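You operate a simulated robot arm through the tools that you are given. There is no shell and no other tool.

The job below is to be done with a simulated two-armed robot. You get a single attempt, and the scene is never put back.

JOB
Fold the flat carton into a tray; put the white foam block in.
Fine: the one by the blue lever; long sides with that lever, which goes back; ends by hand.

Only the result counts: the job must be done as asked and must still hold three seconds after the hand-in. Knocking over, shifting, dropping, spilling or breaking anything else fails it. Flat cloth is picked up by pressing the open fingertips on it (5 to 10 N) and closing them slowly along it; thin cloth reads only 2 to 8 mm in the jaws.

ROBOT AND FRAMES
Two 7-joint arms with fingered hands on one trunk that stands fixed in place. Base frame: the origin is at the foot of the trunk, x ahead of it, y to its left, z up; the work surface is at about z = 800. Units: mm, degrees, N and s.
The left shoulder is at [70, 142, 1139], the right one opposite. With the tool pointing down near the work surface each hand reaches from about 400 to 800 mm from the base axis, measured 20 degrees to its own side. Payload 3.6 kg a hand.
The tool frame of a hand sits at the grasp point between the pads (the TCP): z along the fingers, y along the line on which they close. The tips reach 25 mm beyond it. Largest opening 88 mm; the body of the gripper starts 29 mm behind the TCP. The gripper is a hand of 5 fingers: y runs from the thumb to the fingers, the wrist lies at [-13, -97, -162] in the tool frame.
Orientation is that of the tool frame in the base frame, as a unit quaternion [x, y, z, w]. With the fingers straight down and the wrist toward the robot, the tool's x, y and z point along [0, 1, 0], [1, 0, 0] and [0, 0, -1] of the base frame.

CONTROLS
- The arms move only by the tool play_rows. It takes "left_increments", "right_increments" or both (then of equal length, played together; a hand with none holds still); each is a list of rows, each a list of 6 numbers: the shift along the base's x, y, z in units of 20 mm (1.0 is 20 mm), then the turn, a rotation vector about the base's x, y, z in units of 6 degrees (1.0 is 6 degrees). In form: [[dx, dy, dz, ax, ay, az], ...]. A call has 1 to 20 rows; each row shifts and turns the commanded pose from where the row before left it. A call with a number of a shift or a turn outside -1 to 1 is refused whole. A row lasts 0.2 s, in which the tool goes at most 50 mm and 8.6 degrees; a call with a longer step from one row to the next is refused whole. Where a pose cannot be reached the arm comes as near as it can. A force on the tool above 40 N (or 10 N above the force at the start of the call, whichever is more), or a blocked arm, ends the call early, and 0.2 s more pass. In this call time passes only in rows, and 0.2 s behind the last. The reply holds the time, the measured pose of the TCP, the force on the tool along the base axes, the opening and the grip force, in the units named above and with some noise, with the torque about the TCP (base axes, N m) and any sound that the robot's microphone picked up.
- Cameras (640 x 400 px; columns grow to the right, rows downward): "scene" is now at [130.1, -39.6, 1373.4]; the picture's right is [-0.45, -0.89, 0.00], its down [-0.46, 0.23, -0.86] and it looks along [0.76, -0.39, -0.52] (base axes); focal length 243 px, centre (320, 200). "left" rides on the left gripper at [-59, -79, -105] in its tool frame; the picture's right is [-0.73, -0.32, 0.61], its down [0.62, -0.68, 0.38] and it looks along [0.29, 0.66, 0.70] (tool axes); focal length 234 px, centre (320, 200). "right" rides on the right gripper at [59, -79, -105] in its tool frame; the picture's right is [-0.73, 0.32, -0.61], its down [-0.62, -0.68, 0.38] and it looks along [-0.29, 0.66, 0.70] (tool axes); focal length 234 px, centre (320, 200). There is no depth. A picture from a camera that has moved, and an enlarged one, comes with that camera's place and axes in the base frame and with its lens.
- grab_frame(camera): a new picture of that camera. It takes no simulated time.
- raise_lower(by): slides the trunk up (or, below 0, down) by that many mm; the arms and the scene camera ride with it, the base frame stays. It gives what a move gives, with no picture.
- curl_fingers(index, middle, ring, little, thumb_bend, thumb_turn, hand): sets how far each is bent, from 0 (flat) to 1 (curled in); at 0.3 the hand is open as for a grip, at 0.7 the pads meet at the TCP. One left out holds its place. A second passes; each finger stops where it meets its share of the squeeze, and holds until it gets a number again. It is the only way to open and close the hand. It gives what a move gives, with no picture; readings hold the bend of each and the force on index, middle, ring, little, thumb and palm. thumb_turn goes from beside the hand (0) to across from the fingers (1), as for a grip.
- aim_head(pan, tilt): turns the head with the scene camera to pan (to the left, within 86 degrees either way) and tilt (down, from -29 to 69), counted from straight ahead of the robot. It gives what a move gives.
- zoom(camera, box): a new picture of the part [left, top, right, bottom] of that camera's present view, enlarged. It takes no simulated time.
- sign_off(): hands the job in; it is judged then, once.

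Places have to be worked out from the pictures, the camera data and where the tool is seen. Open the grippers and draw the arms clear of the work before you hand the job in, unless the task says otherwise.

The tools are called after "Call:" as a command line: name --argument value ..., lists and objects as JSON in quotes. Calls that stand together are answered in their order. play_rows: Moves the arms, as the interface text tells. Its arguments: {"type":"object","properties":{"left_increments":{"type":"array"},"right_increments":{"type":"array"}},"required":[]} The other tools are called the same way: raise_lower (by) slides the trunk up or down; curl_fingers (index, middle, ring, little, thumb_bend, thumb_turn, hand) moves the fingers one by one; aim_head (pan, tilt) turns the head that bears the scene camera; grab_frame (camera) takes a picture; zoom (camera, box) takes an enlarged picture of a part of a camera's view; sign_off () hands the job in.

At the start:

```text
t: 0.0
left_ee_pos: [531.8, -17.6, 1252.3]
left_orientation: [0.707, 0.707, 0.0, 0.0]
left_force: [0.5, -0.4, -0.1]
left_wrist_torque: [-0.03, 0.0, -0.02]
left_grip_width: 87.7
left_grip_force: 0.1
left_shape: jaw
left_bend: [0.3, 0.3, 0.3, 0.3, 0.3, 0.98]
left_finger forces: [0.0, 0.1, 0.0, 0.0, 0.0, 0.0]
right_ee_pos: [385.0, -416.6, 1279.1]
right_orientation: [0.707, 0.708, 0.0, -0.001]
right_force: [-0.6, 0.1, 0.1]
right_wrist_torque: [0.0, -0.04, -0.03]
right_grip_width: 87.5
right_grip_force: 0.0
right_shape: jaw
right_bend: [0.3, 0.3, 0.3, 0.3, 0.3, 0.98]
right_finger forces: [0.0, 0.0, 0.0, 0.1, 0.1, 0.0]
trunk travel left (down, up): [-675.0, 265.0]
head pan, tilt: [-26.9, 31.1]
```

scene: 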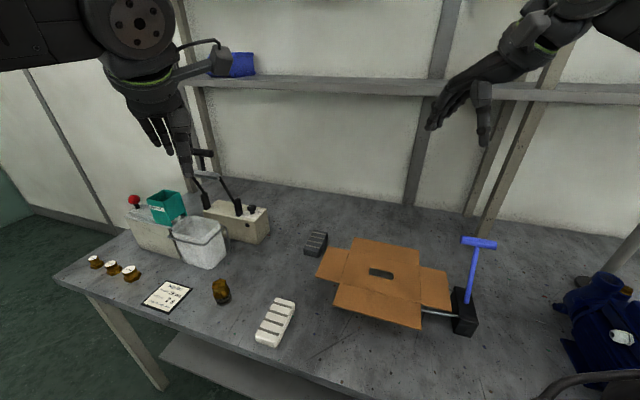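
right: 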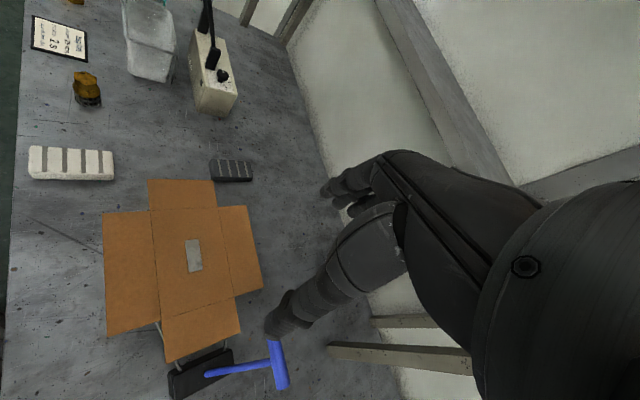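
left: 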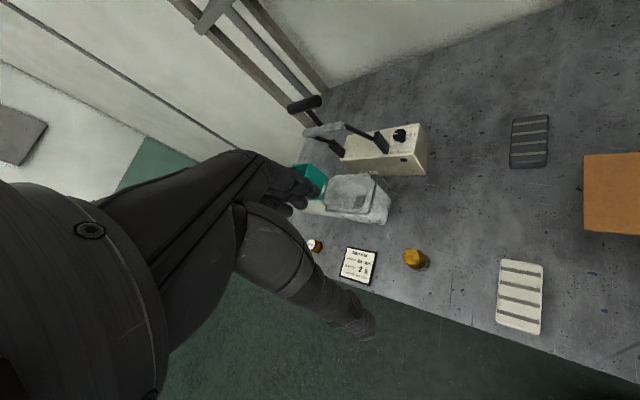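

The pictures show a flat carton on a folding jig with a blue lever to the right, a white foam block and a dark one, and a card on the table. I'll take closer looks first.

Call:
zoom --camera "scene" --box '[300, 220, 520, 357]'

Call:
zoom --camera "scene" --box '[70, 140, 310, 350]'

Call:
zoom --camera "right" --box '[80, 160, 320, 400]'

Call:
zoom --camera "right" --box '[10, 0, 250, 190]'

```text
2.91 times, centred on (410, 288) of scene
camera zoom: at [130.1, -39.6, 1373.4], right [-0.45, -0.89, 0.0], down [-0.46, 0.23, -0.86], along [0.76, -0.39, -0.52], focal length 706 px, centre (58, -58)
```

zoom: 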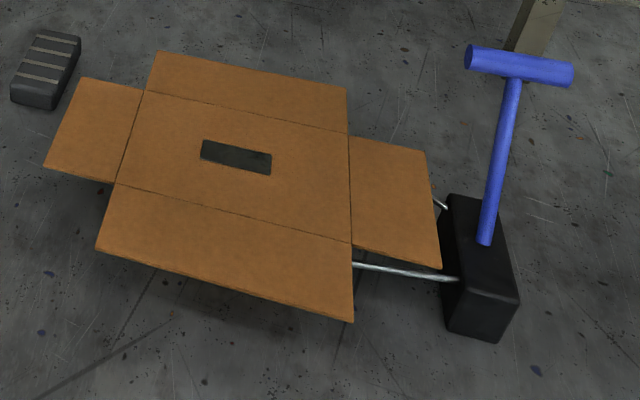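

```text
1.90 times, centred on (190, 245) of scene
camera zoom: at [130.1, -39.6, 1373.4], right [-0.45, -0.89, 0.0], down [-0.46, 0.23, -0.86], along [0.76, -0.39, -0.52], focal length 462 px, centre (568, 114)
```

zoom: 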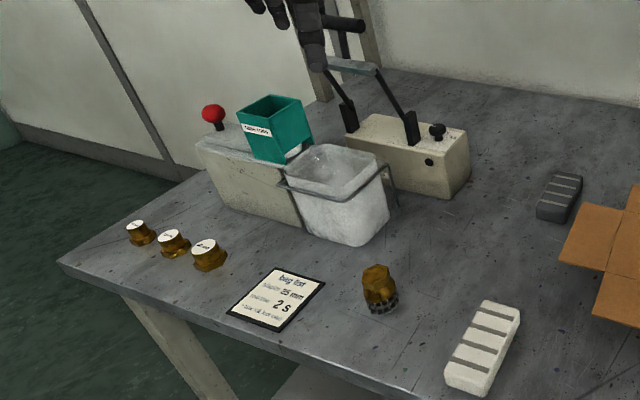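

```text
1.67 times, centred on (200, 280) of right
camera zoom: at [305.4, -358.2, 1383.1], right [0.32, -0.73, 0.61], down [-0.68, -0.62, -0.38], along [0.66, -0.29, -0.7], focal length 390 px, centre (520, 67)
```

zoom: 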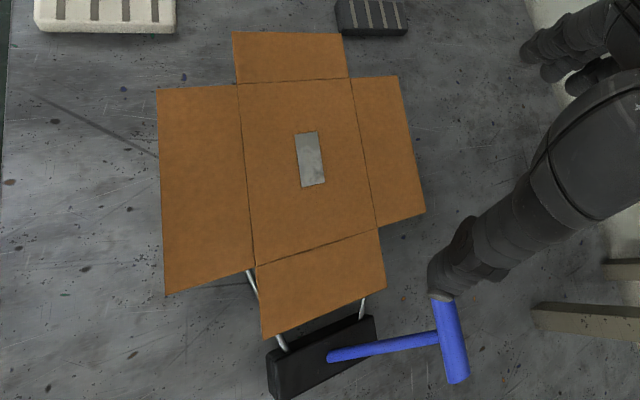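

```text
2.11 times, centred on (130, 95) of right
camera zoom: at [305.4, -358.2, 1383.1], right [0.32, -0.73, 0.61], down [-0.68, -0.62, -0.38], along [0.66, -0.29, -0.7], focal length 493 px, centre (720, 421)
```

zoom: 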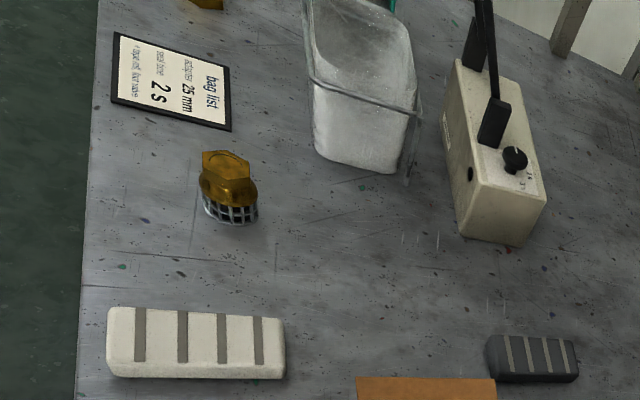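

The carton's panel triangulates to about z≈888, on a stand, turned 45° to the base axes; the lever pivots near (303,-520,861) with its T-bar near (352,-575,989). I look at the jig and the foam closer up.

Call:
zoom --camera "scene" --box '[400, 225, 510, 345]'

Call:
zoom --camera "scene" --box '[310, 230, 430, 335]'

Call:
zoom --camera "right" --box '[150, 310, 310, 400]'

Call:
zoom --camera "scene" --box '[240, 220, 340, 360]'

Call:
zoom --camera "left" --box '[460, 80, 640, 380]'

```text
3.33 times, centred on (455, 285) of scene
camera zoom: at [130.1, -39.6, 1373.4], right [-0.45, -0.89, 0.0], down [-0.46, 0.23, -0.86], along [0.76, -0.39, -0.52], focal length 809 px, centre (-130, -83)
```

zoom: 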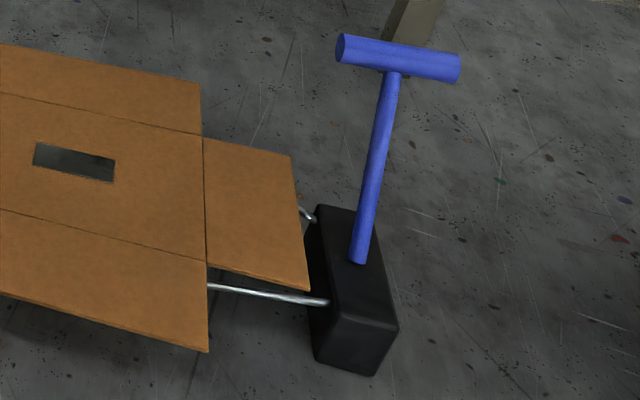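

```text
3.81 times, centred on (370, 282) of scene
camera zoom: at [130.1, -39.6, 1373.4], right [-0.45, -0.89, 0.0], down [-0.46, 0.23, -0.86], along [0.76, -0.39, -0.52], focal length 925 px, centre (130, -114)
```

zoom: 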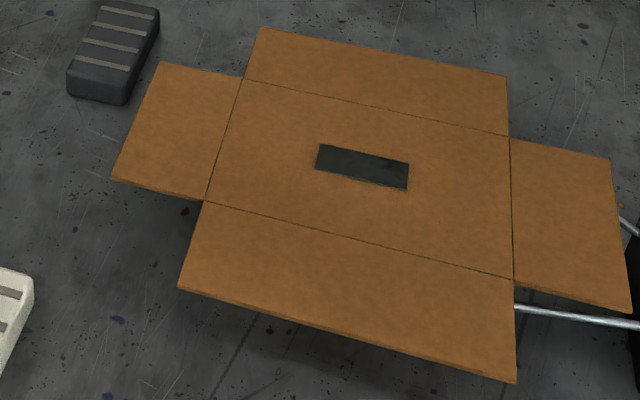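

```text
4.00 times, centred on (230, 355) of right
camera zoom: at [305.4, -358.2, 1383.1], right [0.32, -0.73, 0.61], down [-0.68, -0.62, -0.38], along [0.66, -0.29, -0.7], focal length 937 px, centre (680, -420)
```

zoom: 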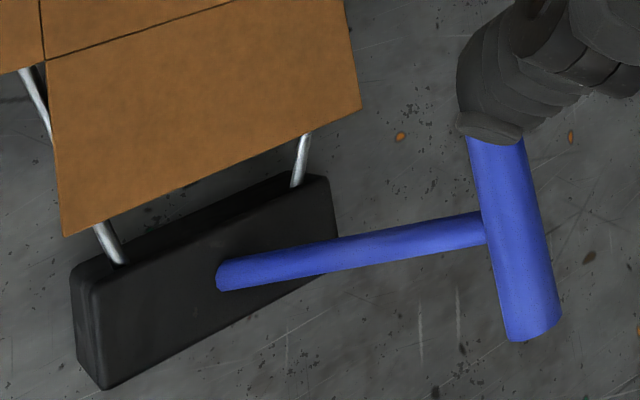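

```text
2.86 times, centred on (290, 290) of scene
camera zoom: at [130.1, -39.6, 1373.4], right [-0.45, -0.89, 0.0], down [-0.46, 0.23, -0.86], along [0.76, -0.39, -0.52], focal length 694 px, centre (406, -57)
```

zoom: 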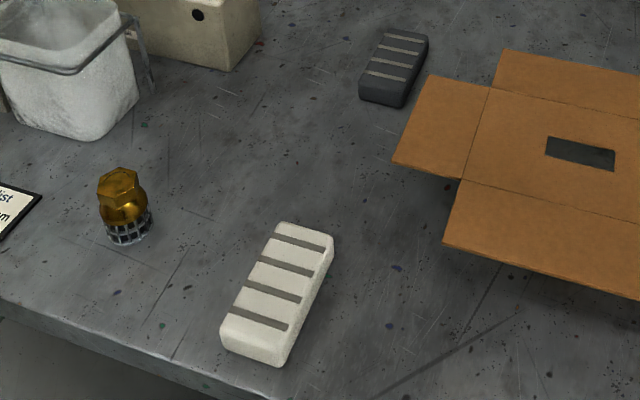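

```text
1.33 times, centred on (550, 230) of left
camera zoom: at [451.4, -76.9, 1356.8], right [-0.32, -0.73, -0.61], down [-0.68, 0.62, -0.38], along [0.66, 0.29, -0.7], focal length 312 px, centre (13, 160)
```

zoom: 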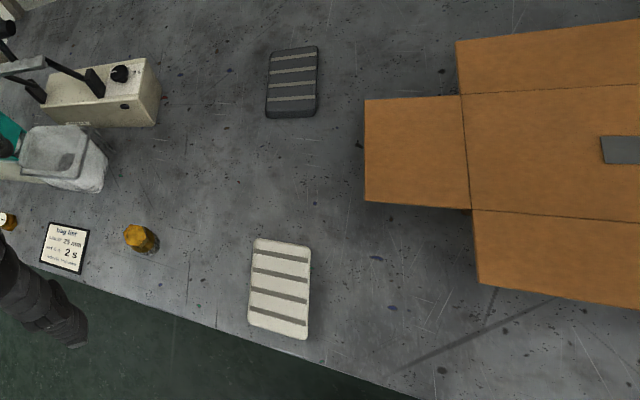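

No second carton is in view, and the white block (about 108×52 mm) lies near (494,-108) with its long axis along (0.7,-0.7). I move the left arm out to the side and bring the right hand above the block, turned +45°.

Call:
play_rows --left_increments '[[-0.2, 0.6, 0, 0, 0, 0], [-0.2, 0.6, 0, 0, 0, 0], [-0.2, 0.6, 0, 0, 0, 0], [-0.2, 0.6, 0, 0, 0, 0], [-0.2, 0.6, 0, 0, 0, 0], [-0.2, 0.6, 0, 0, 0, 0], [-0.2, 0.6, 0, 0, 0, 0], [-0.2, 0.6, 0, 0, 0, 0], [-0.2, 0.6, 0, 0, 0, 0], [-0.2, 0.6, 0, 0, 0, 0], [-0.2, 0.6, 0, 0, 0, 0], [-0.2, 0.6, 0, 0, 0, 0], [-0.2, 0.6, 0, 0, 0, 0], [-0.2, 0.6, 0, 0, 0, 0], [-0.2, 0.6, 0, 0, 0, 0], [-0.2, 0.6, 0, 0, 0, 0], [-0.2, 0.6, 0, 0, 0, 0], [-0.2, 0.6, 0, 0, 0, 0]]' --right_increments '[[0.303, 0.857, -0.6, 0, 0, 0.4167], [0.303, 0.857, -0.6, 0, 0, 0.4167], [0.303, 0.857, -0.6, 0, 0, 0.4167], [0.303, 0.857, -0.6, 0, 0, 0.4167], [0.303, 0.857, -0.6, 0, 0, 0.4167], [0.303, 0.857, -0.6, 0, 0, 0.4167], [0.303, 0.857, -0.6, 0, 0, 0.4167], [0.303, 0.857, -0.6, 0, 0, 0.4167], [0.303, 0.857, -0.6, 0, 0, 0.4167], [0.303, 0.857, -0.6, 0, 0, 0.4167], [0.303, 0.857, -0.6, 0, 0, 0.4167], [0.303, 0.857, -0.6, 0, 0, 0.4167], [0.303, 0.857, -0.6, 0, 0, 0.4167], [0.303, 0.857, -0.6, 0, 0, 0.4167], [0.303, 0.857, -0.6, 0, 0, 0.4167], [0.303, 0.857, -0.6, 0, 0, 0.4167], [0.303, 0.857, -0.6, 0, 0, 0.4167], [0.303, 0.857, -0.6, 0, 0, 0.4167]]'

```text
t: 3.8
left_ee_pos: [459.8, 199.2, 1250.5]
left_orientation: [0.707, 0.707, -0.001, -0.001]
left_force: [0.8, -0.6, 0.7]
left_wrist_torque: [0.03, 0.02, 0.0]
left_grip_width: 88.1
left_grip_force: 0.0
left_shape: jaw
left_bend: [0.3, 0.3, 0.3, 0.3, 0.3, 0.98]
left_finger forces: [0.0, 0.0, 0.1, 0.0, 0.1, 0.0]
right_ee_pos: [494.1, -108.6, 1062.5]
right_orientation: [0.382, 0.924, -0.001, -0.001]
right_force: [0.8, 0.6, -0.2]
right_wrist_torque: [-0.01, 0.0, 0.04]
right_grip_width: 87.5
right_grip_force: 0.2
right_shape: jaw
right_bend: [0.3, 0.3, 0.3, 0.3, 0.3, 0.98]
right_finger forces: [0.0, 0.0, 0.0, 0.0, 0.0, 0.0]
trunk travel left (down, up): [-675.0, 265.0]
head pan, tilt: [-26.9, 31.1]
```

The right hand reached its place over the block; I check it in the pictures.

Call:
grab_frame --camera "right"

Call:
grab_frame --camera "scene"

Call:
grab_frame --camera "left"

```text
taken
camera right: at [396.8, -122.6, 1166.7], right [0.74, -0.28, 0.61], down [-0.04, -0.92, -0.38], along [0.67, 0.26, -0.7], focal length 234 px, centre (320, 200)
```

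right: 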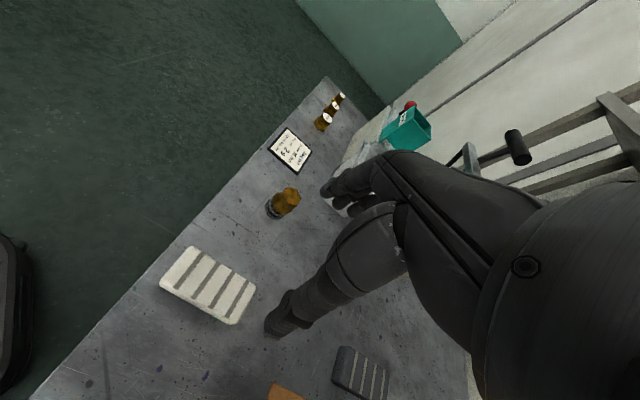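

```text
taken
camera scene: at [130.6, -38.2, 1373.4], right [-0.45, -0.89, 0.0], down [-0.46, 0.23, -0.86], along [0.76, -0.39, -0.52], focal length 243 px, centre (320, 200)
```

scene: 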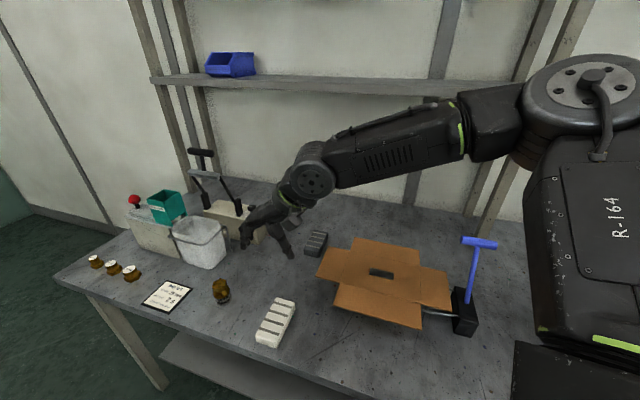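

```text
taken
camera left: at [379.5, 139.9, 1356.0], right [-0.32, -0.73, -0.61], down [-0.68, 0.62, -0.38], along [0.66, 0.29, -0.7], focal length 234 px, centre (320, 200)
```

left: 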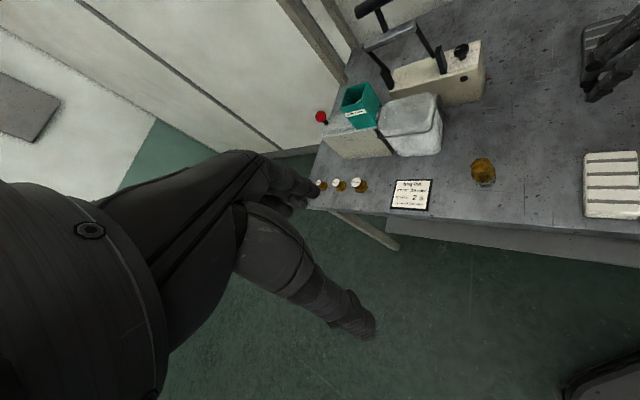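

The block's centre comes out at about (494,-107), top near z≈825, right under the hand. I descend to just above it and check.

Call:
play_rows --right_increments '[[0, 0.01, -0.95, 0, 0, 0], [0, 0.01, -0.95, 0, 0, 0], [0, 0.01, -0.95, 0, 0, 0], [0, 0.01, -0.95, 0, 0, 0], [0, 0.01, -0.95, 0, 0, 0], [0, 0.01, -0.95, 0, 0, 0], [0, 0.01, -0.95, 0, 0, 0], [0, 0.01, -0.95, 0, 0, 0], [0, 0, -0.95, 0, 0, 0], [0, 0, -0.95, 0, 0, 0]]'

Call:
zoom --camera "scene" --box '[200, 220, 360, 360]'

Call:
zoom --camera "left" --box '[440, 80, 640, 280]'

Call:
grab_frame --camera "right"

```text
t: 6.0
left_ee_pos: [459.5, 198.7, 1250.2]
left_orientation: [0.707, 0.707, 0.0, 0.0]
left_force: [0.0, 0.4, -0.1]
left_wrist_torque: [-0.01, 0.0, -0.01]
left_grip_width: 87.7
left_grip_force: 0.0
left_shape: jaw
left_bend: [0.3, 0.3, 0.3, 0.3, 0.3, 0.98]
left_finger forces: [0.0, 0.0, 0.0, 0.1, 0.1, 0.1]
right_ee_pos: [494.9, -108.0, 871.8]
right_orientation: [0.383, 0.924, 0.0, 0.0]
right_force: [0.3, 0.9, -0.1]
right_wrist_torque: [-0.01, 0.01, 0.02]
right_grip_width: 87.7
right_grip_force: 0.0
right_shape: jaw
right_bend: [0.3, 0.3, 0.3, 0.3, 0.3, 0.98]
right_finger forces: [0.1, 0.1, 0.0, 0.0, 0.0, 0.1]
trunk travel left (down, up): [-675.0, 265.0]
head pan, tilt: [-26.9, 31.1]
```

```text
2.86 times, centred on (280, 290) of scene
camera zoom: at [130.6, -39.6, 1373.4], right [-0.45, -0.89, 0.0], down [-0.46, 0.23, -0.86], along [0.76, -0.39, -0.52], focal length 694 px, centre (434, -57)
```

zoom: 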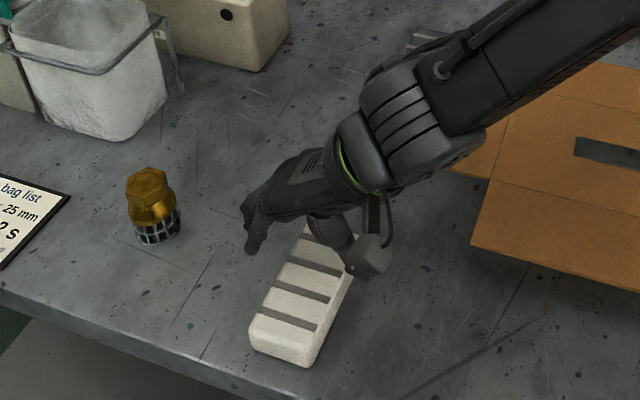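

```text
2.00 times, centred on (540, 180) of left
camera zoom: at [379.6, 138.4, 1356.3], right [-0.32, -0.73, -0.61], down [-0.68, 0.62, -0.38], along [0.66, 0.29, -0.7], focal length 468 px, centre (-120, 240)
```

zoom: 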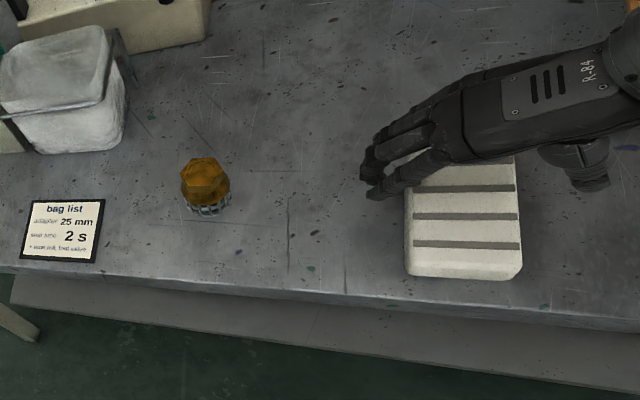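

```text
taken
camera right: at [397.5, -123.0, 976.5], right [0.74, -0.28, 0.61], down [-0.04, -0.92, -0.38], along [0.67, 0.26, -0.7], focal length 234 px, centre (320, 200)
```

right: 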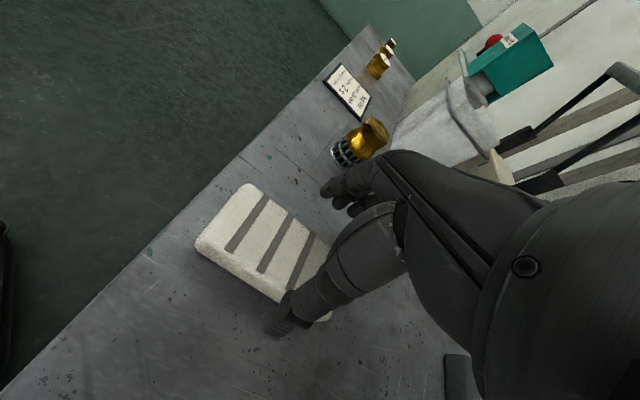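

The hand straddles the block at mid-length with the jar well clear. I go down so that the tips are about 5 mm above the table.

Call:
play_rows --right_increments '[[0, 0.05, -0.7, 0, 0, 0], [0, 0, -0.7, 0, 0, 0], [0, 0, -0.6, 0, 0, 0]]'

Call:
zoom --camera "scene" --box '[220, 250, 340, 360]'

Call:
grab_frame --camera "right"

```text
t: 6.8
left_ee_pos: [458.6, 198.1, 1251.1]
left_orientation: [0.707, 0.707, -0.001, 0.0]
left_force: [0.0, -0.3, 0.1]
left_wrist_torque: [0.02, 0.03, 0.03]
left_grip_width: 87.9
left_grip_force: 0.0
left_shape: jaw
left_bend: [0.3, 0.3, 0.3, 0.3, 0.3, 0.98]
left_finger forces: [0.1, 0.1, 0.1, 0.1, 0.0, 0.0]
right_ee_pos: [488.2, -118.2, 846.3]
right_orientation: [0.383, 0.924, 0.0, 0.0]
right_force: [0.0, 0.0, 0.6]
right_wrist_torque: [0.0, 0.03, 0.03]
right_grip_width: 87.7
right_grip_force: 0.1
right_shape: jaw
right_bend: [0.3, 0.3, 0.3, 0.3, 0.3, 0.98]
right_finger forces: [0.1, 0.0, 0.0, 0.0, 0.0, 0.0]
right hand out of reach, approached as far as the arm can: row 2, 3
trunk travel left (down, up): [-675.0, 265.0]
head pan, tilt: [-26.9, 31.1]
```

```text
3.64 times, centred on (280, 305) of scene
camera zoom: at [130.0, -39.5, 1373.4], right [-0.45, -0.89, 0.0], down [-0.46, 0.23, -0.86], along [0.76, -0.39, -0.52], focal length 883 px, centre (466, -182)
```

zoom: 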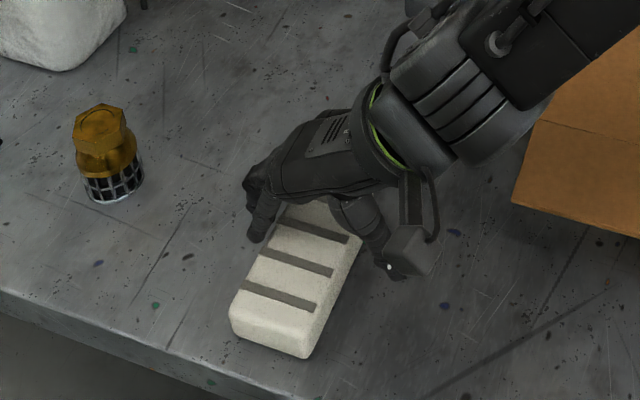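

```text
taken
camera right: at [389.5, -133.2, 951.0], right [0.74, -0.29, 0.61], down [-0.04, -0.92, -0.38], along [0.67, 0.26, -0.7], focal length 234 px, centre (320, 200)
```

right: 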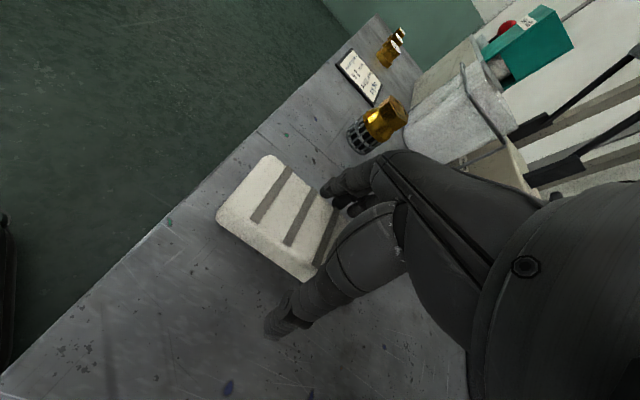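

The arm cannot reach low enough here with the shoulder this high. I raise the hand, then lower the trunk by 150 mm.

Call:
play_rows --right_increments '[[0, 0, 0.9, 0, 0, 0], [0, 0, 0.9, 0, 0, 0], [0, 0, 0.9, 0, 0, 0], [0, 0, 0.9, 0, 0, 0], [0, 0, 0.9, 0, 0, 0], [0, 0, 0.9, 0, 0, 0], [0, 0, 0.9, 0, 0, 0], [0, 0, 0.9, 0, 0, 0], [0, 0, 0.9, 0, 0, 0]]'

Call:
raise_lower --by -140

Call:
grab_frame --camera "scene"

Call:
grab_frame --camera "right"

```text
t: 8.8
left_ee_pos: [459.1, 197.2, 1251.2]
left_orientation: [0.707, 0.707, 0.0, 0.0]
left_force: [-1.0, 0.5, -0.7]
left_wrist_torque: [-0.03, 0.0, 0.0]
left_grip_width: 87.5
left_grip_force: 0.1
left_shape: jaw
left_bend: [0.3, 0.3, 0.3, 0.3, 0.3, 0.98]
left_finger forces: [0.0, 0.0, 0.0, 0.1, 0.1, 0.1]
right_ee_pos: [487.6, -117.2, 1009.3]
right_orientation: [0.382, 0.924, 0.0, 0.0]
right_force: [-0.2, 0.2, 1.1]
right_wrist_torque: [0.01, -0.01, 0.0]
right_grip_width: 87.8
right_grip_force: 0.0
right_shape: jaw
right_bend: [0.3, 0.3, 0.3, 0.3, 0.3, 0.98]
right_finger forces: [0.0, 0.1, 0.1, 0.0, 0.0, 0.0]
trunk travel left (down, up): [-675.0, 265.0]
head pan, tilt: [-26.9, 31.1]
```

```text
t: 10.5
left_ee_pos: [458.5, 197.8, 1111.6]
left_orientation: [0.707, 0.707, 0.0, 0.0]
left_force: [0.4, -0.6, 0.2]
left_wrist_torque: [-0.01, 0.0, 0.01]
left_grip_width: 87.7
left_grip_force: 0.0
left_shape: jaw
left_bend: [0.3, 0.3, 0.3, 0.3, 0.3, 0.98]
left_finger forces: [0.1, 0.1, 0.0, 0.0, 0.0, 0.0]
right_ee_pos: [486.2, -117.1, 870.5]
right_orientation: [0.382, 0.924, 0.0, 0.0]
right_force: [-0.8, -0.5, -0.7]
right_wrist_torque: [-0.02, 0.03, -0.01]
right_grip_width: 88.0
right_grip_force: 0.1
right_shape: jaw
right_bend: [0.3, 0.3, 0.3, 0.3, 0.3, 0.98]
right_finger forces: [0.0, 0.0, 0.0, 0.1, 0.0, 0.0]
trunk travel left (down, up): [-535.0, 405.0]
head pan, tilt: [-26.9, 31.1]
```

```text
taken
camera scene: at [129.9, -39.5, 1233.5], right [-0.45, -0.89, 0.0], down [-0.46, 0.23, -0.86], along [0.76, -0.39, -0.52], focal length 243 px, centre (320, 200)
```

scene: 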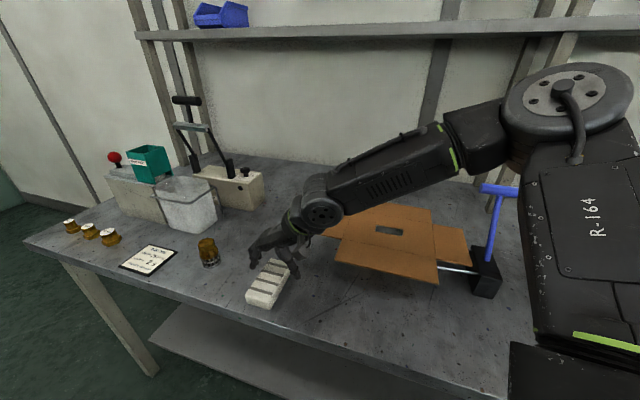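

```text
taken
camera right: at [388.7, -132.2, 974.4], right [0.74, -0.28, 0.61], down [-0.04, -0.92, -0.38], along [0.67, 0.26, -0.7], focal length 234 px, centre (320, 200)
```

right: 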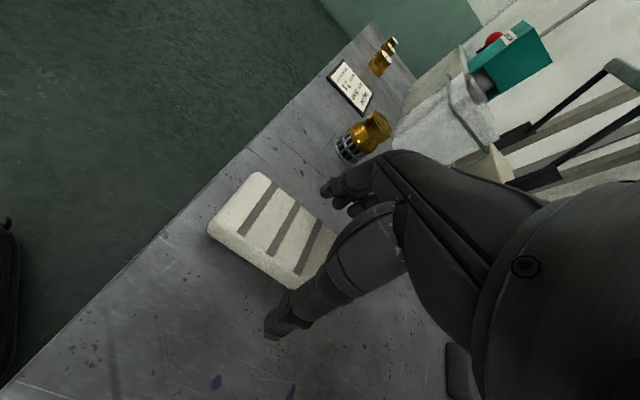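

The trunk is down and the block's end corners re-check to a centre of about (493,-107). I shift over it and descend to z≈829.

Call:
play_rows --right_increments '[[0.365, 0.505, 0, 0, 0, 0], [0, 0, -0.7, 0, 0, 0], [0, 0, -0.7, 0, 0, 0], [0, 0, -0.65, 0, 0, 0]]'

Call:
grab_frame --camera "right"

Call:
zoom --camera "scene" --box '[200, 220, 340, 320]'

```text
t: 11.5
left_ee_pos: [458.3, 197.0, 1111.9]
left_orientation: [0.707, 0.707, 0.0, 0.001]
left_force: [-0.5, -0.3, -0.1]
left_wrist_torque: [0.04, -0.01, -0.01]
left_grip_width: 87.7
left_grip_force: 0.1
left_shape: jaw
left_bend: [0.3, 0.3, 0.3, 0.3, 0.3, 0.98]
left_finger forces: [0.0, 0.0, 0.1, 0.1, 0.0, 0.0]
right_ee_pos: [496.0, -105.6, 827.2]
right_orientation: [0.382, 0.924, 0.001, 0.0]
right_force: [-0.2, 0.0, -0.5]
right_wrist_torque: [0.0, 0.01, 0.02]
right_grip_width: 87.7
right_grip_force: 0.0
right_shape: jaw
right_bend: [0.3, 0.3, 0.3, 0.3, 0.3, 0.98]
right_finger forces: [0.1, 0.0, 0.0, 0.1, 0.0, 0.0]
trunk travel left (down, up): [-535.0, 405.0]
head pan, tilt: [-26.9, 31.1]
```

```text
taken
camera right: at [397.5, -121.2, 932.9], right [0.74, -0.28, 0.61], down [-0.04, -0.92, -0.38], along [0.67, 0.26, -0.7], focal length 234 px, centre (320, 200)
```

right: 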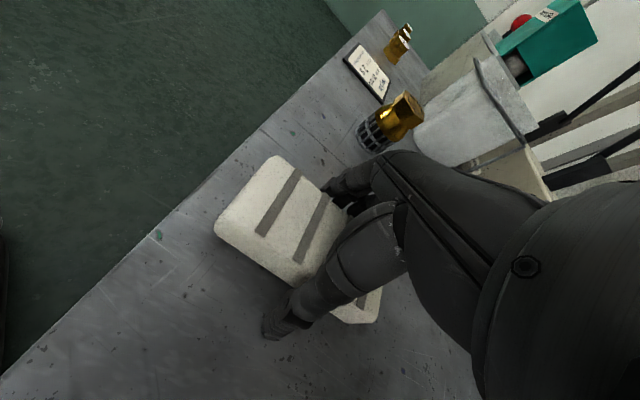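

```text
4.00 times, centred on (270, 270) of scene
camera zoom: at [130.3, -39.4, 1233.4], right [-0.45, -0.89, 0.0], down [-0.46, 0.23, -0.86], along [0.76, -0.39, -0.52], focal length 971 px, centre (520, -80)
```

zoom: 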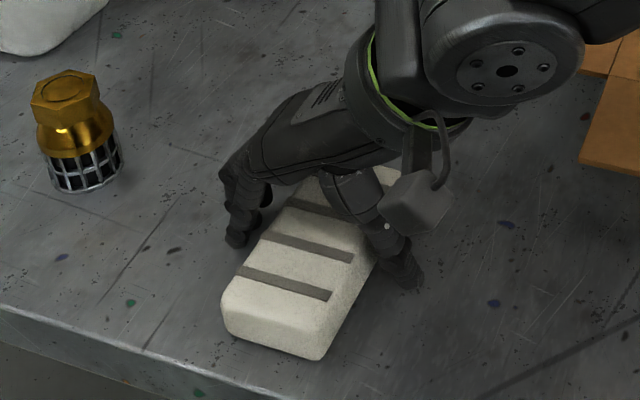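

Fingers and thumb straddle the block. I close gently.

Call:
curl_fingers --hand "right" --index 0.5 --middle 0.5 --ring 0.5 --little 0.5 --thumb_bend 0.5

Call:
zoom --camera "scene" --box '[200, 220, 340, 320]'

```text
t: 12.5
left_ee_pos: [458.0, 198.6, 1111.2]
left_orientation: [0.707, 0.707, -0.001, 0.001]
left_force: [-0.5, -0.7, -0.8]
left_wrist_torque: [0.02, -0.01, 0.0]
left_grip_width: 87.4
left_grip_force: 0.0
left_shape: jaw
left_bend: [0.3, 0.3, 0.3, 0.3, 0.3, 0.98]
left_finger forces: [0.0, 0.1, 0.0, 0.0, 0.1, 0.0]
right_ee_pos: [495.4, -106.5, 828.8]
right_orientation: [0.383, 0.924, 0.0, 0.002]
right_force: [1.6, 1.8, 9.1]
right_wrist_torque: [0.19, -0.31, 0.0]
right_grip_width: 53.6
right_grip_force: 11.2
right_shape: fingers
right_bend: [0.45, 0.46, 0.48, 0.49, 0.45, 0.96]
right_finger forces: [4.0, 8.8, 1.2, 1.4, 6.8, 0.0]
trunk travel left (down, up): [-535.0, 405.0]
head pan, tilt: [-26.9, 31.1]
```

```text
4.00 times, centred on (270, 270) of scene
camera zoom: at [129.3, -39.0, 1233.6], right [-0.45, -0.89, 0.0], down [-0.46, 0.23, -0.86], along [0.76, -0.39, -0.52], focal length 971 px, centre (520, -80)
```

zoom: 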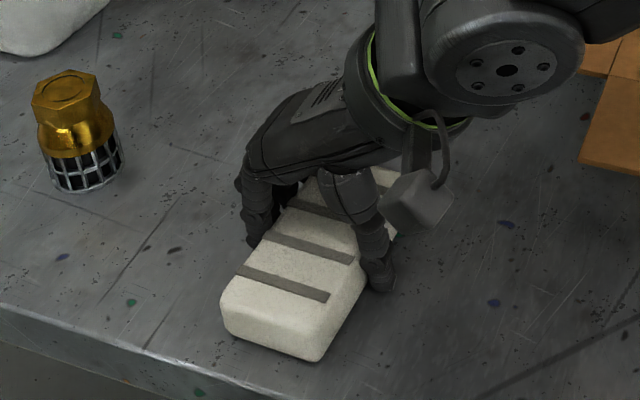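

It is gripped at 53.6 mm width, about 11 N. I lift and look.

Call:
play_rows --right_increments '[[0, 0, 0.3, 0, 0, 0], [0, 0, 0.5, 0, 0, 0], [0, 0, 0.7, 0, 0, 0], [0, 0, 0.8, 0, 0, 0], [0, 0, 0.8, 0, 0, 0], [0, 0, 0.8, 0, 0, 0], [0, 0, 0.8, 0, 0, 0]]'

Call:
zoom --camera "scene" --box '[180, 190, 360, 320]'

Call:
grab_frame --camera "right"

```text
t: 14.1
left_ee_pos: [458.4, 198.0, 1110.4]
left_orientation: [0.707, 0.707, 0.0, 0.0]
left_force: [-0.7, 0.1, 0.2]
left_wrist_torque: [0.03, 0.02, -0.01]
left_grip_width: 87.8
left_grip_force: 0.2
left_shape: jaw
left_bend: [0.3, 0.3, 0.3, 0.3, 0.3, 0.98]
left_finger forces: [0.0, 0.0, 0.0, 0.0, 0.0, 0.1]
right_ee_pos: [495.2, -107.1, 922.9]
right_orientation: [0.383, 0.924, 0.0, 0.0]
right_force: [0.0, 0.4, 0.8]
right_wrist_torque: [-0.01, 0.01, -0.01]
right_grip_width: 53.4
right_grip_force: 6.9
right_shape: fingers
right_bend: [0.46, 0.48, 0.48, 0.49, 0.45, 0.96]
right_finger forces: [3.6, 1.3, 0.9, 1.1, 7.0, 0.0]
trunk travel left (down, up): [-535.0, 405.0]
head pan, tilt: [-26.9, 31.1]
```

```text
3.08 times, centred on (270, 255) of scene
camera zoom: at [129.8, -39.4, 1233.4], right [-0.45, -0.89, 0.0], down [-0.46, 0.23, -0.86], along [0.76, -0.39, -0.52], focal length 747 px, centre (474, 31)
```

zoom: 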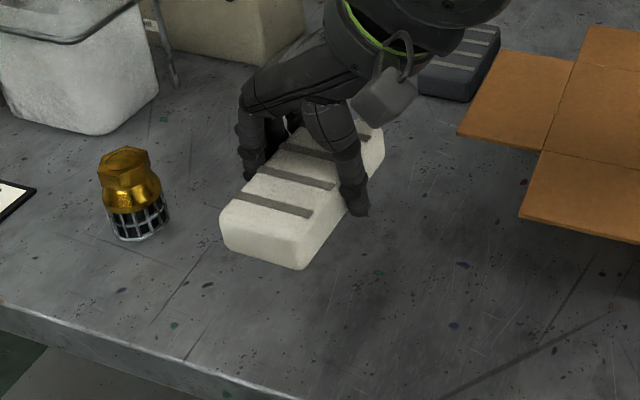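

```text
taken
camera right: at [396.1, -121.7, 1027.5], right [0.74, -0.28, 0.61], down [-0.04, -0.92, -0.38], along [0.67, 0.26, -0.7], focal length 234 px, centre (320, 200)
```

right: 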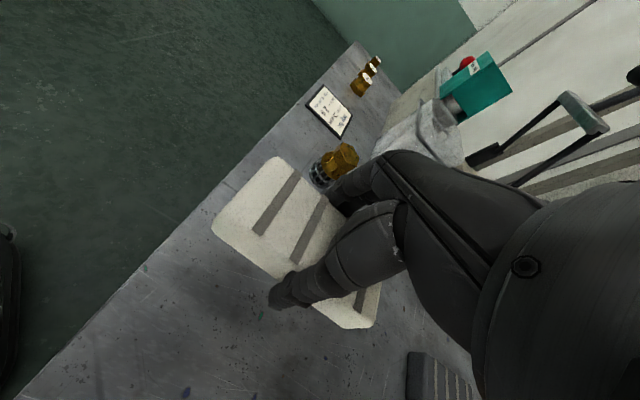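

The block is held level. Before carrying it over, I take zooms from this new camera height to refine the carton's height and place.

Call:
play_rows --right_increments '[[0, 0, 1, 0, 0, 0], [0, 0, 1, 0, 0, 0], [0, 0, 1, 0, 0, 0], [0, 0, 1, 0, 0, 0]]'

Call:
zoom --camera "scene" --box '[310, 170, 530, 310]'

Call:
grab_frame --camera "right"

```text
t: 15.1
left_ee_pos: [459.5, 197.4, 1111.6]
left_orientation: [0.707, 0.707, 0.0, 0.0]
left_force: [-1.0, 0.2, 0.6]
left_wrist_torque: [-0.03, -0.01, -0.02]
left_grip_width: 87.7
left_grip_force: 0.0
left_shape: jaw
left_bend: [0.3, 0.3, 0.3, 0.3, 0.3, 0.98]
left_finger forces: [0.0, 0.0, 0.0, 0.1, 0.0, 0.0]
right_ee_pos: [494.0, -109.1, 1003.3]
right_orientation: [0.381, 0.924, 0.0, 0.0]
right_force: [-0.1, 0.1, -1.3]
right_wrist_torque: [-0.01, -0.01, 0.0]
right_grip_width: 53.6
right_grip_force: 6.9
right_shape: fingers
right_bend: [0.46, 0.48, 0.48, 0.49, 0.45, 0.96]
right_finger forces: [3.8, 1.3, 0.8, 1.1, 6.9, 0.0]
trunk travel left (down, up): [-535.0, 405.0]
head pan, tilt: [-26.9, 31.1]
```

```text
2.86 times, centred on (420, 240) of scene
camera zoom: at [129.8, -39.3, 1233.4], right [-0.45, -0.89, 0.0], down [-0.46, 0.23, -0.86], along [0.76, -0.39, -0.52], focal length 694 px, centre (34, 86)
```

zoom: 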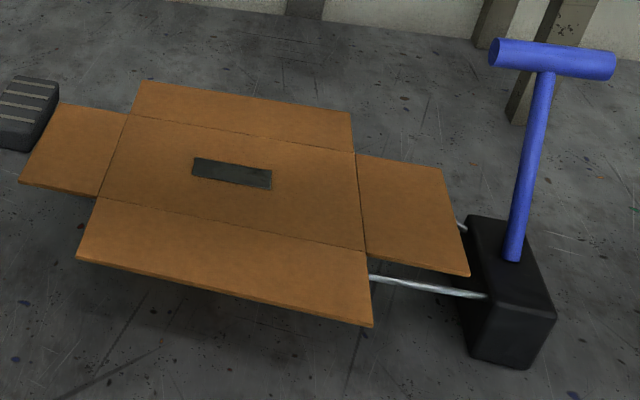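

```text
taken
camera right: at [395.9, -122.7, 1107.9], right [0.74, -0.28, 0.61], down [-0.04, -0.92, -0.38], along [0.67, 0.26, -0.7], focal length 234 px, centre (320, 200)
```

right: 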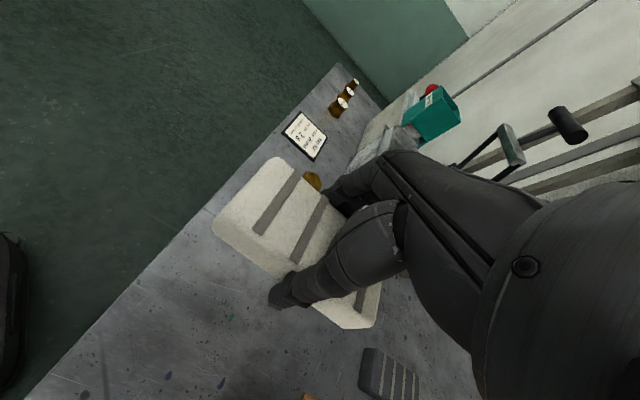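

The carton's panel refines to centre (450,-380), z≈885, about 190×121 mm, long axis along (0.7,0.7). I carry the block over it, turning -90° so its long axis matches.

Call:
play_rows --right_increments '[[-0.1222, -0.7528, 0, 0, 0, -0.8333], [-0.1222, -0.7528, 0, 0, 0, -0.8333], [-0.1222, -0.7528, 0, 0, 0, -0.8333], [-0.1222, -0.7528, 0, 0, 0, -0.8333], [-0.1222, -0.7528, 0, 0, 0, -0.8333], [-0.1222, -0.7528, 0, 0, 0, -0.8333], [-0.1222, -0.7528, 0, 0, 0, -0.8333], [-0.1222, -0.7528, 0, 0, 0, -0.8333], [-0.1222, -0.7528, 0, 0, 0, -0.8333], [-0.1222, -0.7528, 0, 0, 0, -0.8333], [-0.1222, -0.7528, 0, 0, 0, -0.8333], [-0.1222, -0.7528, 0, 0, 0, -0.8333], [-0.1222, -0.7528, 0, 0, 0, -0.8333], [-0.1222, -0.7528, 0, 0, 0, -0.8333], [-0.1222, -0.7528, 0, 0, 0, -0.8333], [-0.1222, -0.7528, 0, 0, 0, -0.8333], [-0.1222, -0.7528, 0, 0, 0, -0.8333], [-0.1222, -0.7528, 0, 0, 0, -0.8333]]'

Call:
grab_frame --camera "scene"

Call:
grab_frame --camera "right"

```text
t: 18.9
left_ee_pos: [458.9, 197.7, 1110.8]
left_orientation: [0.707, 0.707, 0.0, 0.0]
left_force: [0.0, 0.4, 0.8]
left_wrist_torque: [0.02, 0.01, -0.02]
left_grip_width: 87.7
left_grip_force: 0.1
left_shape: jaw
left_bend: [0.3, 0.3, 0.3, 0.3, 0.3, 0.98]
left_finger forces: [0.1, 0.0, 0.1, 0.0, 0.0, 0.0]
right_ee_pos: [452.0, -380.0, 1002.3]
right_orientation: [0.924, 0.383, -0.001, 0.0]
right_force: [0.8, 0.5, 0.0]
right_wrist_torque: [-0.03, 0.01, 0.01]
right_grip_width: 53.3
right_grip_force: 6.5
right_shape: fingers
right_bend: [0.46, 0.48, 0.49, 0.49, 0.45, 0.96]
right_finger forces: [3.7, 1.1, 0.9, 0.9, 6.7, 0.0]
trunk travel left (down, up): [-535.0, 405.0]
head pan, tilt: [-26.9, 31.1]
```

```text
taken
camera scene: at [129.9, -39.8, 1233.4], right [-0.45, -0.89, 0.0], down [-0.46, 0.23, -0.86], along [0.76, -0.39, -0.52], focal length 243 px, centre (320, 200)
```

scene: 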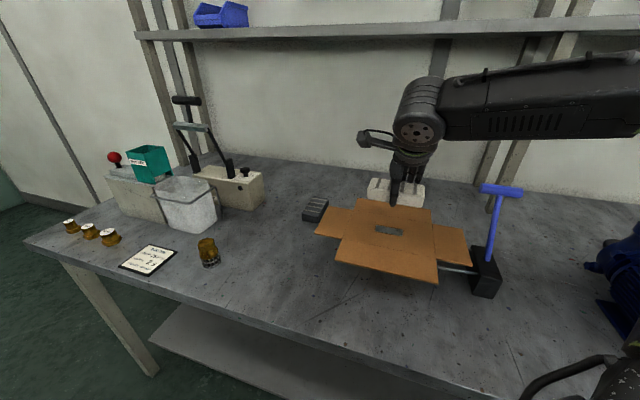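

```text
taken
camera right: at [436.1, -282.7, 1107.9], right [-0.29, -0.74, 0.61], down [-0.92, 0.04, -0.38], along [0.26, -0.67, -0.7], focal length 234 px, centre (320, 200)
```

right: 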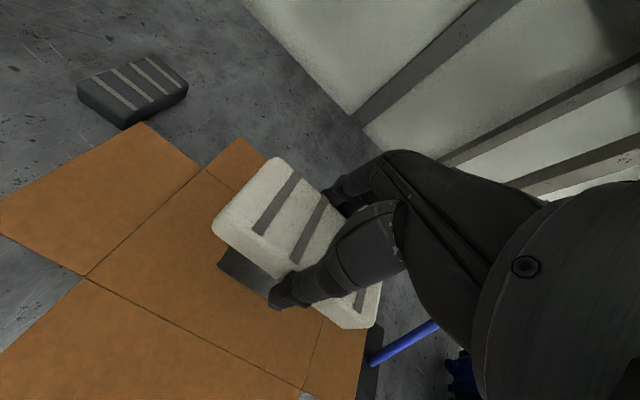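

The block is aligned with the carton's long axis over its centre. I descend in steps.

Call:
play_rows --right_increments '[[-0.1, 0, -0.8, 0, 0, 0], [0, 0, -0.8, 0, 0, 0], [0, 0, -0.8, 0, 0, 0], [0, 0, -0.8, 0, 0, 0], [0, 0, -0.5, 0, 0, 0]]'

Call:
zoom --camera "scene" --box '[300, 150, 520, 300]'

Call:
grab_frame --camera "right"

```text
t: 20.1
left_ee_pos: [458.9, 197.9, 1111.5]
left_orientation: [0.707, 0.707, -0.001, 0.001]
left_force: [0.0, 0.6, 0.0]
left_wrist_torque: [0.0, -0.01, 0.03]
left_grip_width: 87.7
left_grip_force: 0.0
left_shape: jaw
left_bend: [0.3, 0.3, 0.3, 0.3, 0.3, 0.98]
left_finger forces: [0.0, 0.0, 0.1, 0.0, 0.0, 0.0]
right_ee_pos: [447.9, -379.8, 929.8]
right_orientation: [0.924, 0.383, -0.001, 0.0]
right_force: [1.0, -0.2, 0.8]
right_wrist_torque: [0.02, 0.01, 0.0]
right_grip_width: 53.5
right_grip_force: 6.7
right_shape: fingers
right_bend: [0.46, 0.48, 0.49, 0.49, 0.45, 0.96]
right_finger forces: [3.7, 1.2, 0.9, 0.9, 6.5, 0.0]
trunk travel left (down, up): [-535.0, 405.0]
head pan, tilt: [-26.9, 31.1]
```

```text
2.67 times, centred on (410, 225) of scene
camera zoom: at [130.2, -39.5, 1233.4], right [-0.45, -0.89, 0.0], down [-0.46, 0.23, -0.86], along [0.76, -0.39, -0.52], focal length 647 px, centre (80, 133)
```

zoom: 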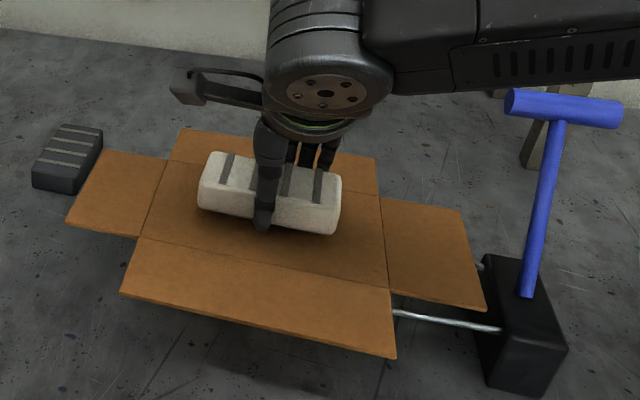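

```text
taken
camera right: at [433.5, -282.2, 1034.0], right [-0.28, -0.74, 0.61], down [-0.92, 0.04, -0.38], along [0.26, -0.67, -0.7], focal length 234 px, centre (320, 200)
```

right: 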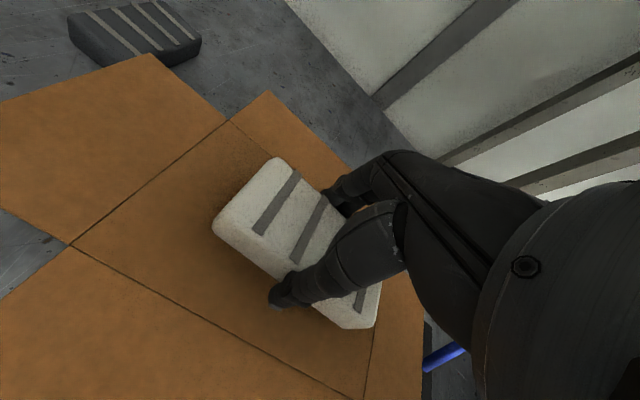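

The block hovers about 10 mm above the panel, centred. I lower it in small steps, watching the force.

Call:
play_rows --right_increments '[[0, 0, -0.25, 0, 0, 0], [0, 0, -0.2, 0, 0, 0]]'

```text
t: 20.7
left_ee_pos: [459.7, 197.8, 1110.8]
left_orientation: [0.707, 0.707, 0.0, 0.0]
left_force: [-0.6, 0.5, 0.5]
left_wrist_torque: [-0.01, 0.01, 0.01]
left_grip_width: 87.9
left_grip_force: 0.0
left_shape: jaw
left_bend: [0.3, 0.3, 0.3, 0.3, 0.3, 0.98]
left_finger forces: [0.0, 0.0, 0.0, 0.0, 0.1, 0.0]
right_ee_pos: [448.5, -380.6, 917.9]
right_orientation: [0.924, 0.383, 0.0, -0.001]
right_force: [0.2, 0.2, -0.2]
right_wrist_torque: [-0.02, -0.02, 0.01]
right_grip_width: 53.7
right_grip_force: 6.6
right_shape: fingers
right_bend: [0.46, 0.48, 0.49, 0.49, 0.45, 0.96]
right_finger forces: [3.7, 1.1, 0.7, 0.9, 6.6, 0.1]
trunk travel left (down, up): [-535.0, 405.0]
head pan, tilt: [-26.9, 31.1]
```

No contact yet at z≈918; I go another few millimetres.

Call:
play_rows --right_increments '[[0, 0, -0.15, 0, 0, 0]]'

Call:
zoom --camera "scene" --box '[340, 170, 450, 260]'

```text
t: 21.1
left_ee_pos: [457.8, 199.3, 1110.6]
left_orientation: [0.707, 0.707, 0.0, 0.0]
left_force: [0.5, 0.4, 0.3]
left_wrist_torque: [-0.02, 0.03, 0.01]
left_grip_width: 87.7
left_grip_force: 0.0
left_shape: jaw
left_bend: [0.3, 0.3, 0.3, 0.3, 0.3, 0.98]
left_finger forces: [0.0, 0.1, 0.0, 0.0, 0.0, 0.0]
right_ee_pos: [447.9, -379.8, 918.3]
right_orientation: [0.924, 0.383, 0.002, 0.001]
right_force: [0.0, -1.0, 8.5]
right_wrist_torque: [-0.29, -0.16, 0.0]
right_grip_width: 53.3
right_grip_force: 10.3
right_shape: fingers
right_bend: [0.46, 0.47, 0.49, 0.49, 0.45, 0.96]
right_finger forces: [4.2, 8.1, 1.0, 1.0, 6.6, 0.0]
trunk travel left (down, up): [-535.0, 405.0]
head pan, tilt: [-26.9, 31.1]
```

```text
4.44 times, centred on (395, 215) of scene
camera zoom: at [129.0, -38.8, 1233.8], right [-0.45, -0.89, 0.0], down [-0.46, 0.23, -0.86], along [0.76, -0.39, -0.52], focal length 1079 px, centre (-13, 133)
```

zoom: 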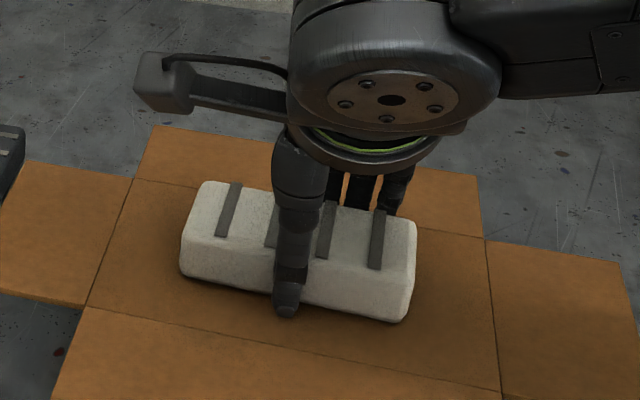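

Contact at 8.5 N, mostly the middle fingertip on the panel as it was on the table. I relieve by 2 mm and open.

Call:
play_rows --right_increments '[[0, 0, 0.1, 0, 0, 0]]'

Call:
curl_fingers --hand "right" --index 0.36 --middle 0.36 --ring 0.36 --little 0.36 --thumb_bend 0.36

Call:
zoom --camera "scene" --box '[300, 150, 520, 300]'

```text
t: 21.5
left_ee_pos: [458.9, 198.4, 1111.8]
left_orientation: [0.707, 0.707, 0.001, 0.0]
left_force: [-0.9, 0.9, 0.5]
left_wrist_torque: [0.02, 0.03, 0.0]
left_grip_width: 87.7
left_grip_force: 0.0
left_shape: jaw
left_bend: [0.3, 0.3, 0.3, 0.3, 0.3, 0.98]
left_finger forces: [0.0, 0.0, 0.1, 0.0, 0.1, 0.1]
right_ee_pos: [447.9, -378.0, 918.2]
right_orientation: [0.923, 0.384, 0.0, 0.0]
right_force: [0.1, -0.1, 3.1]
right_wrist_torque: [-0.07, -0.08, 0.05]
right_grip_width: 53.0
right_grip_force: 7.9
right_shape: fingers
right_bend: [0.46, 0.48, 0.49, 0.49, 0.45, 0.96]
right_finger forces: [3.9, 3.2, 1.0, 0.9, 6.8, 0.1]
trunk travel left (down, up): [-535.0, 405.0]
head pan, tilt: [-26.9, 31.1]
```

```text
t: 22.5
left_ee_pos: [458.0, 197.6, 1110.9]
left_orientation: [0.707, 0.707, 0.0, 0.0]
left_force: [-0.2, -0.3, 0.9]
left_wrist_torque: [0.0, 0.03, -0.02]
left_grip_width: 87.5
left_grip_force: 0.0
left_shape: jaw
left_bend: [0.3, 0.3, 0.3, 0.3, 0.3, 0.98]
left_finger forces: [0.0, 0.1, 0.0, 0.1, 0.0, 0.0]
right_ee_pos: [447.9, -379.7, 919.1]
right_orientation: [0.924, 0.383, -0.001, 0.0]
right_force: [0.0, 0.1, 0.1]
right_wrist_torque: [-0.01, -0.02, -0.01]
right_grip_width: 71.8
right_grip_force: 0.1
right_shape: fingers
right_bend: [0.36, 0.36, 0.36, 0.36, 0.36, 0.97]
right_finger forces: [0.0, 0.0, 0.1, 0.1, 0.0, 0.0]
trunk travel left (down, up): [-535.0, 405.0]
head pan, tilt: [-26.9, 31.1]
```

```text
2.67 times, centred on (410, 225) of scene
camera zoom: at [130.0, -39.5, 1233.4], right [-0.45, -0.89, 0.0], down [-0.46, 0.23, -0.86], along [0.76, -0.39, -0.52], focal length 647 px, centre (80, 133)
```

zoom: 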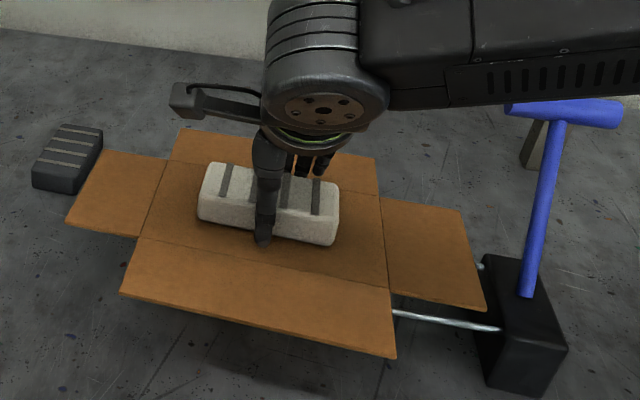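

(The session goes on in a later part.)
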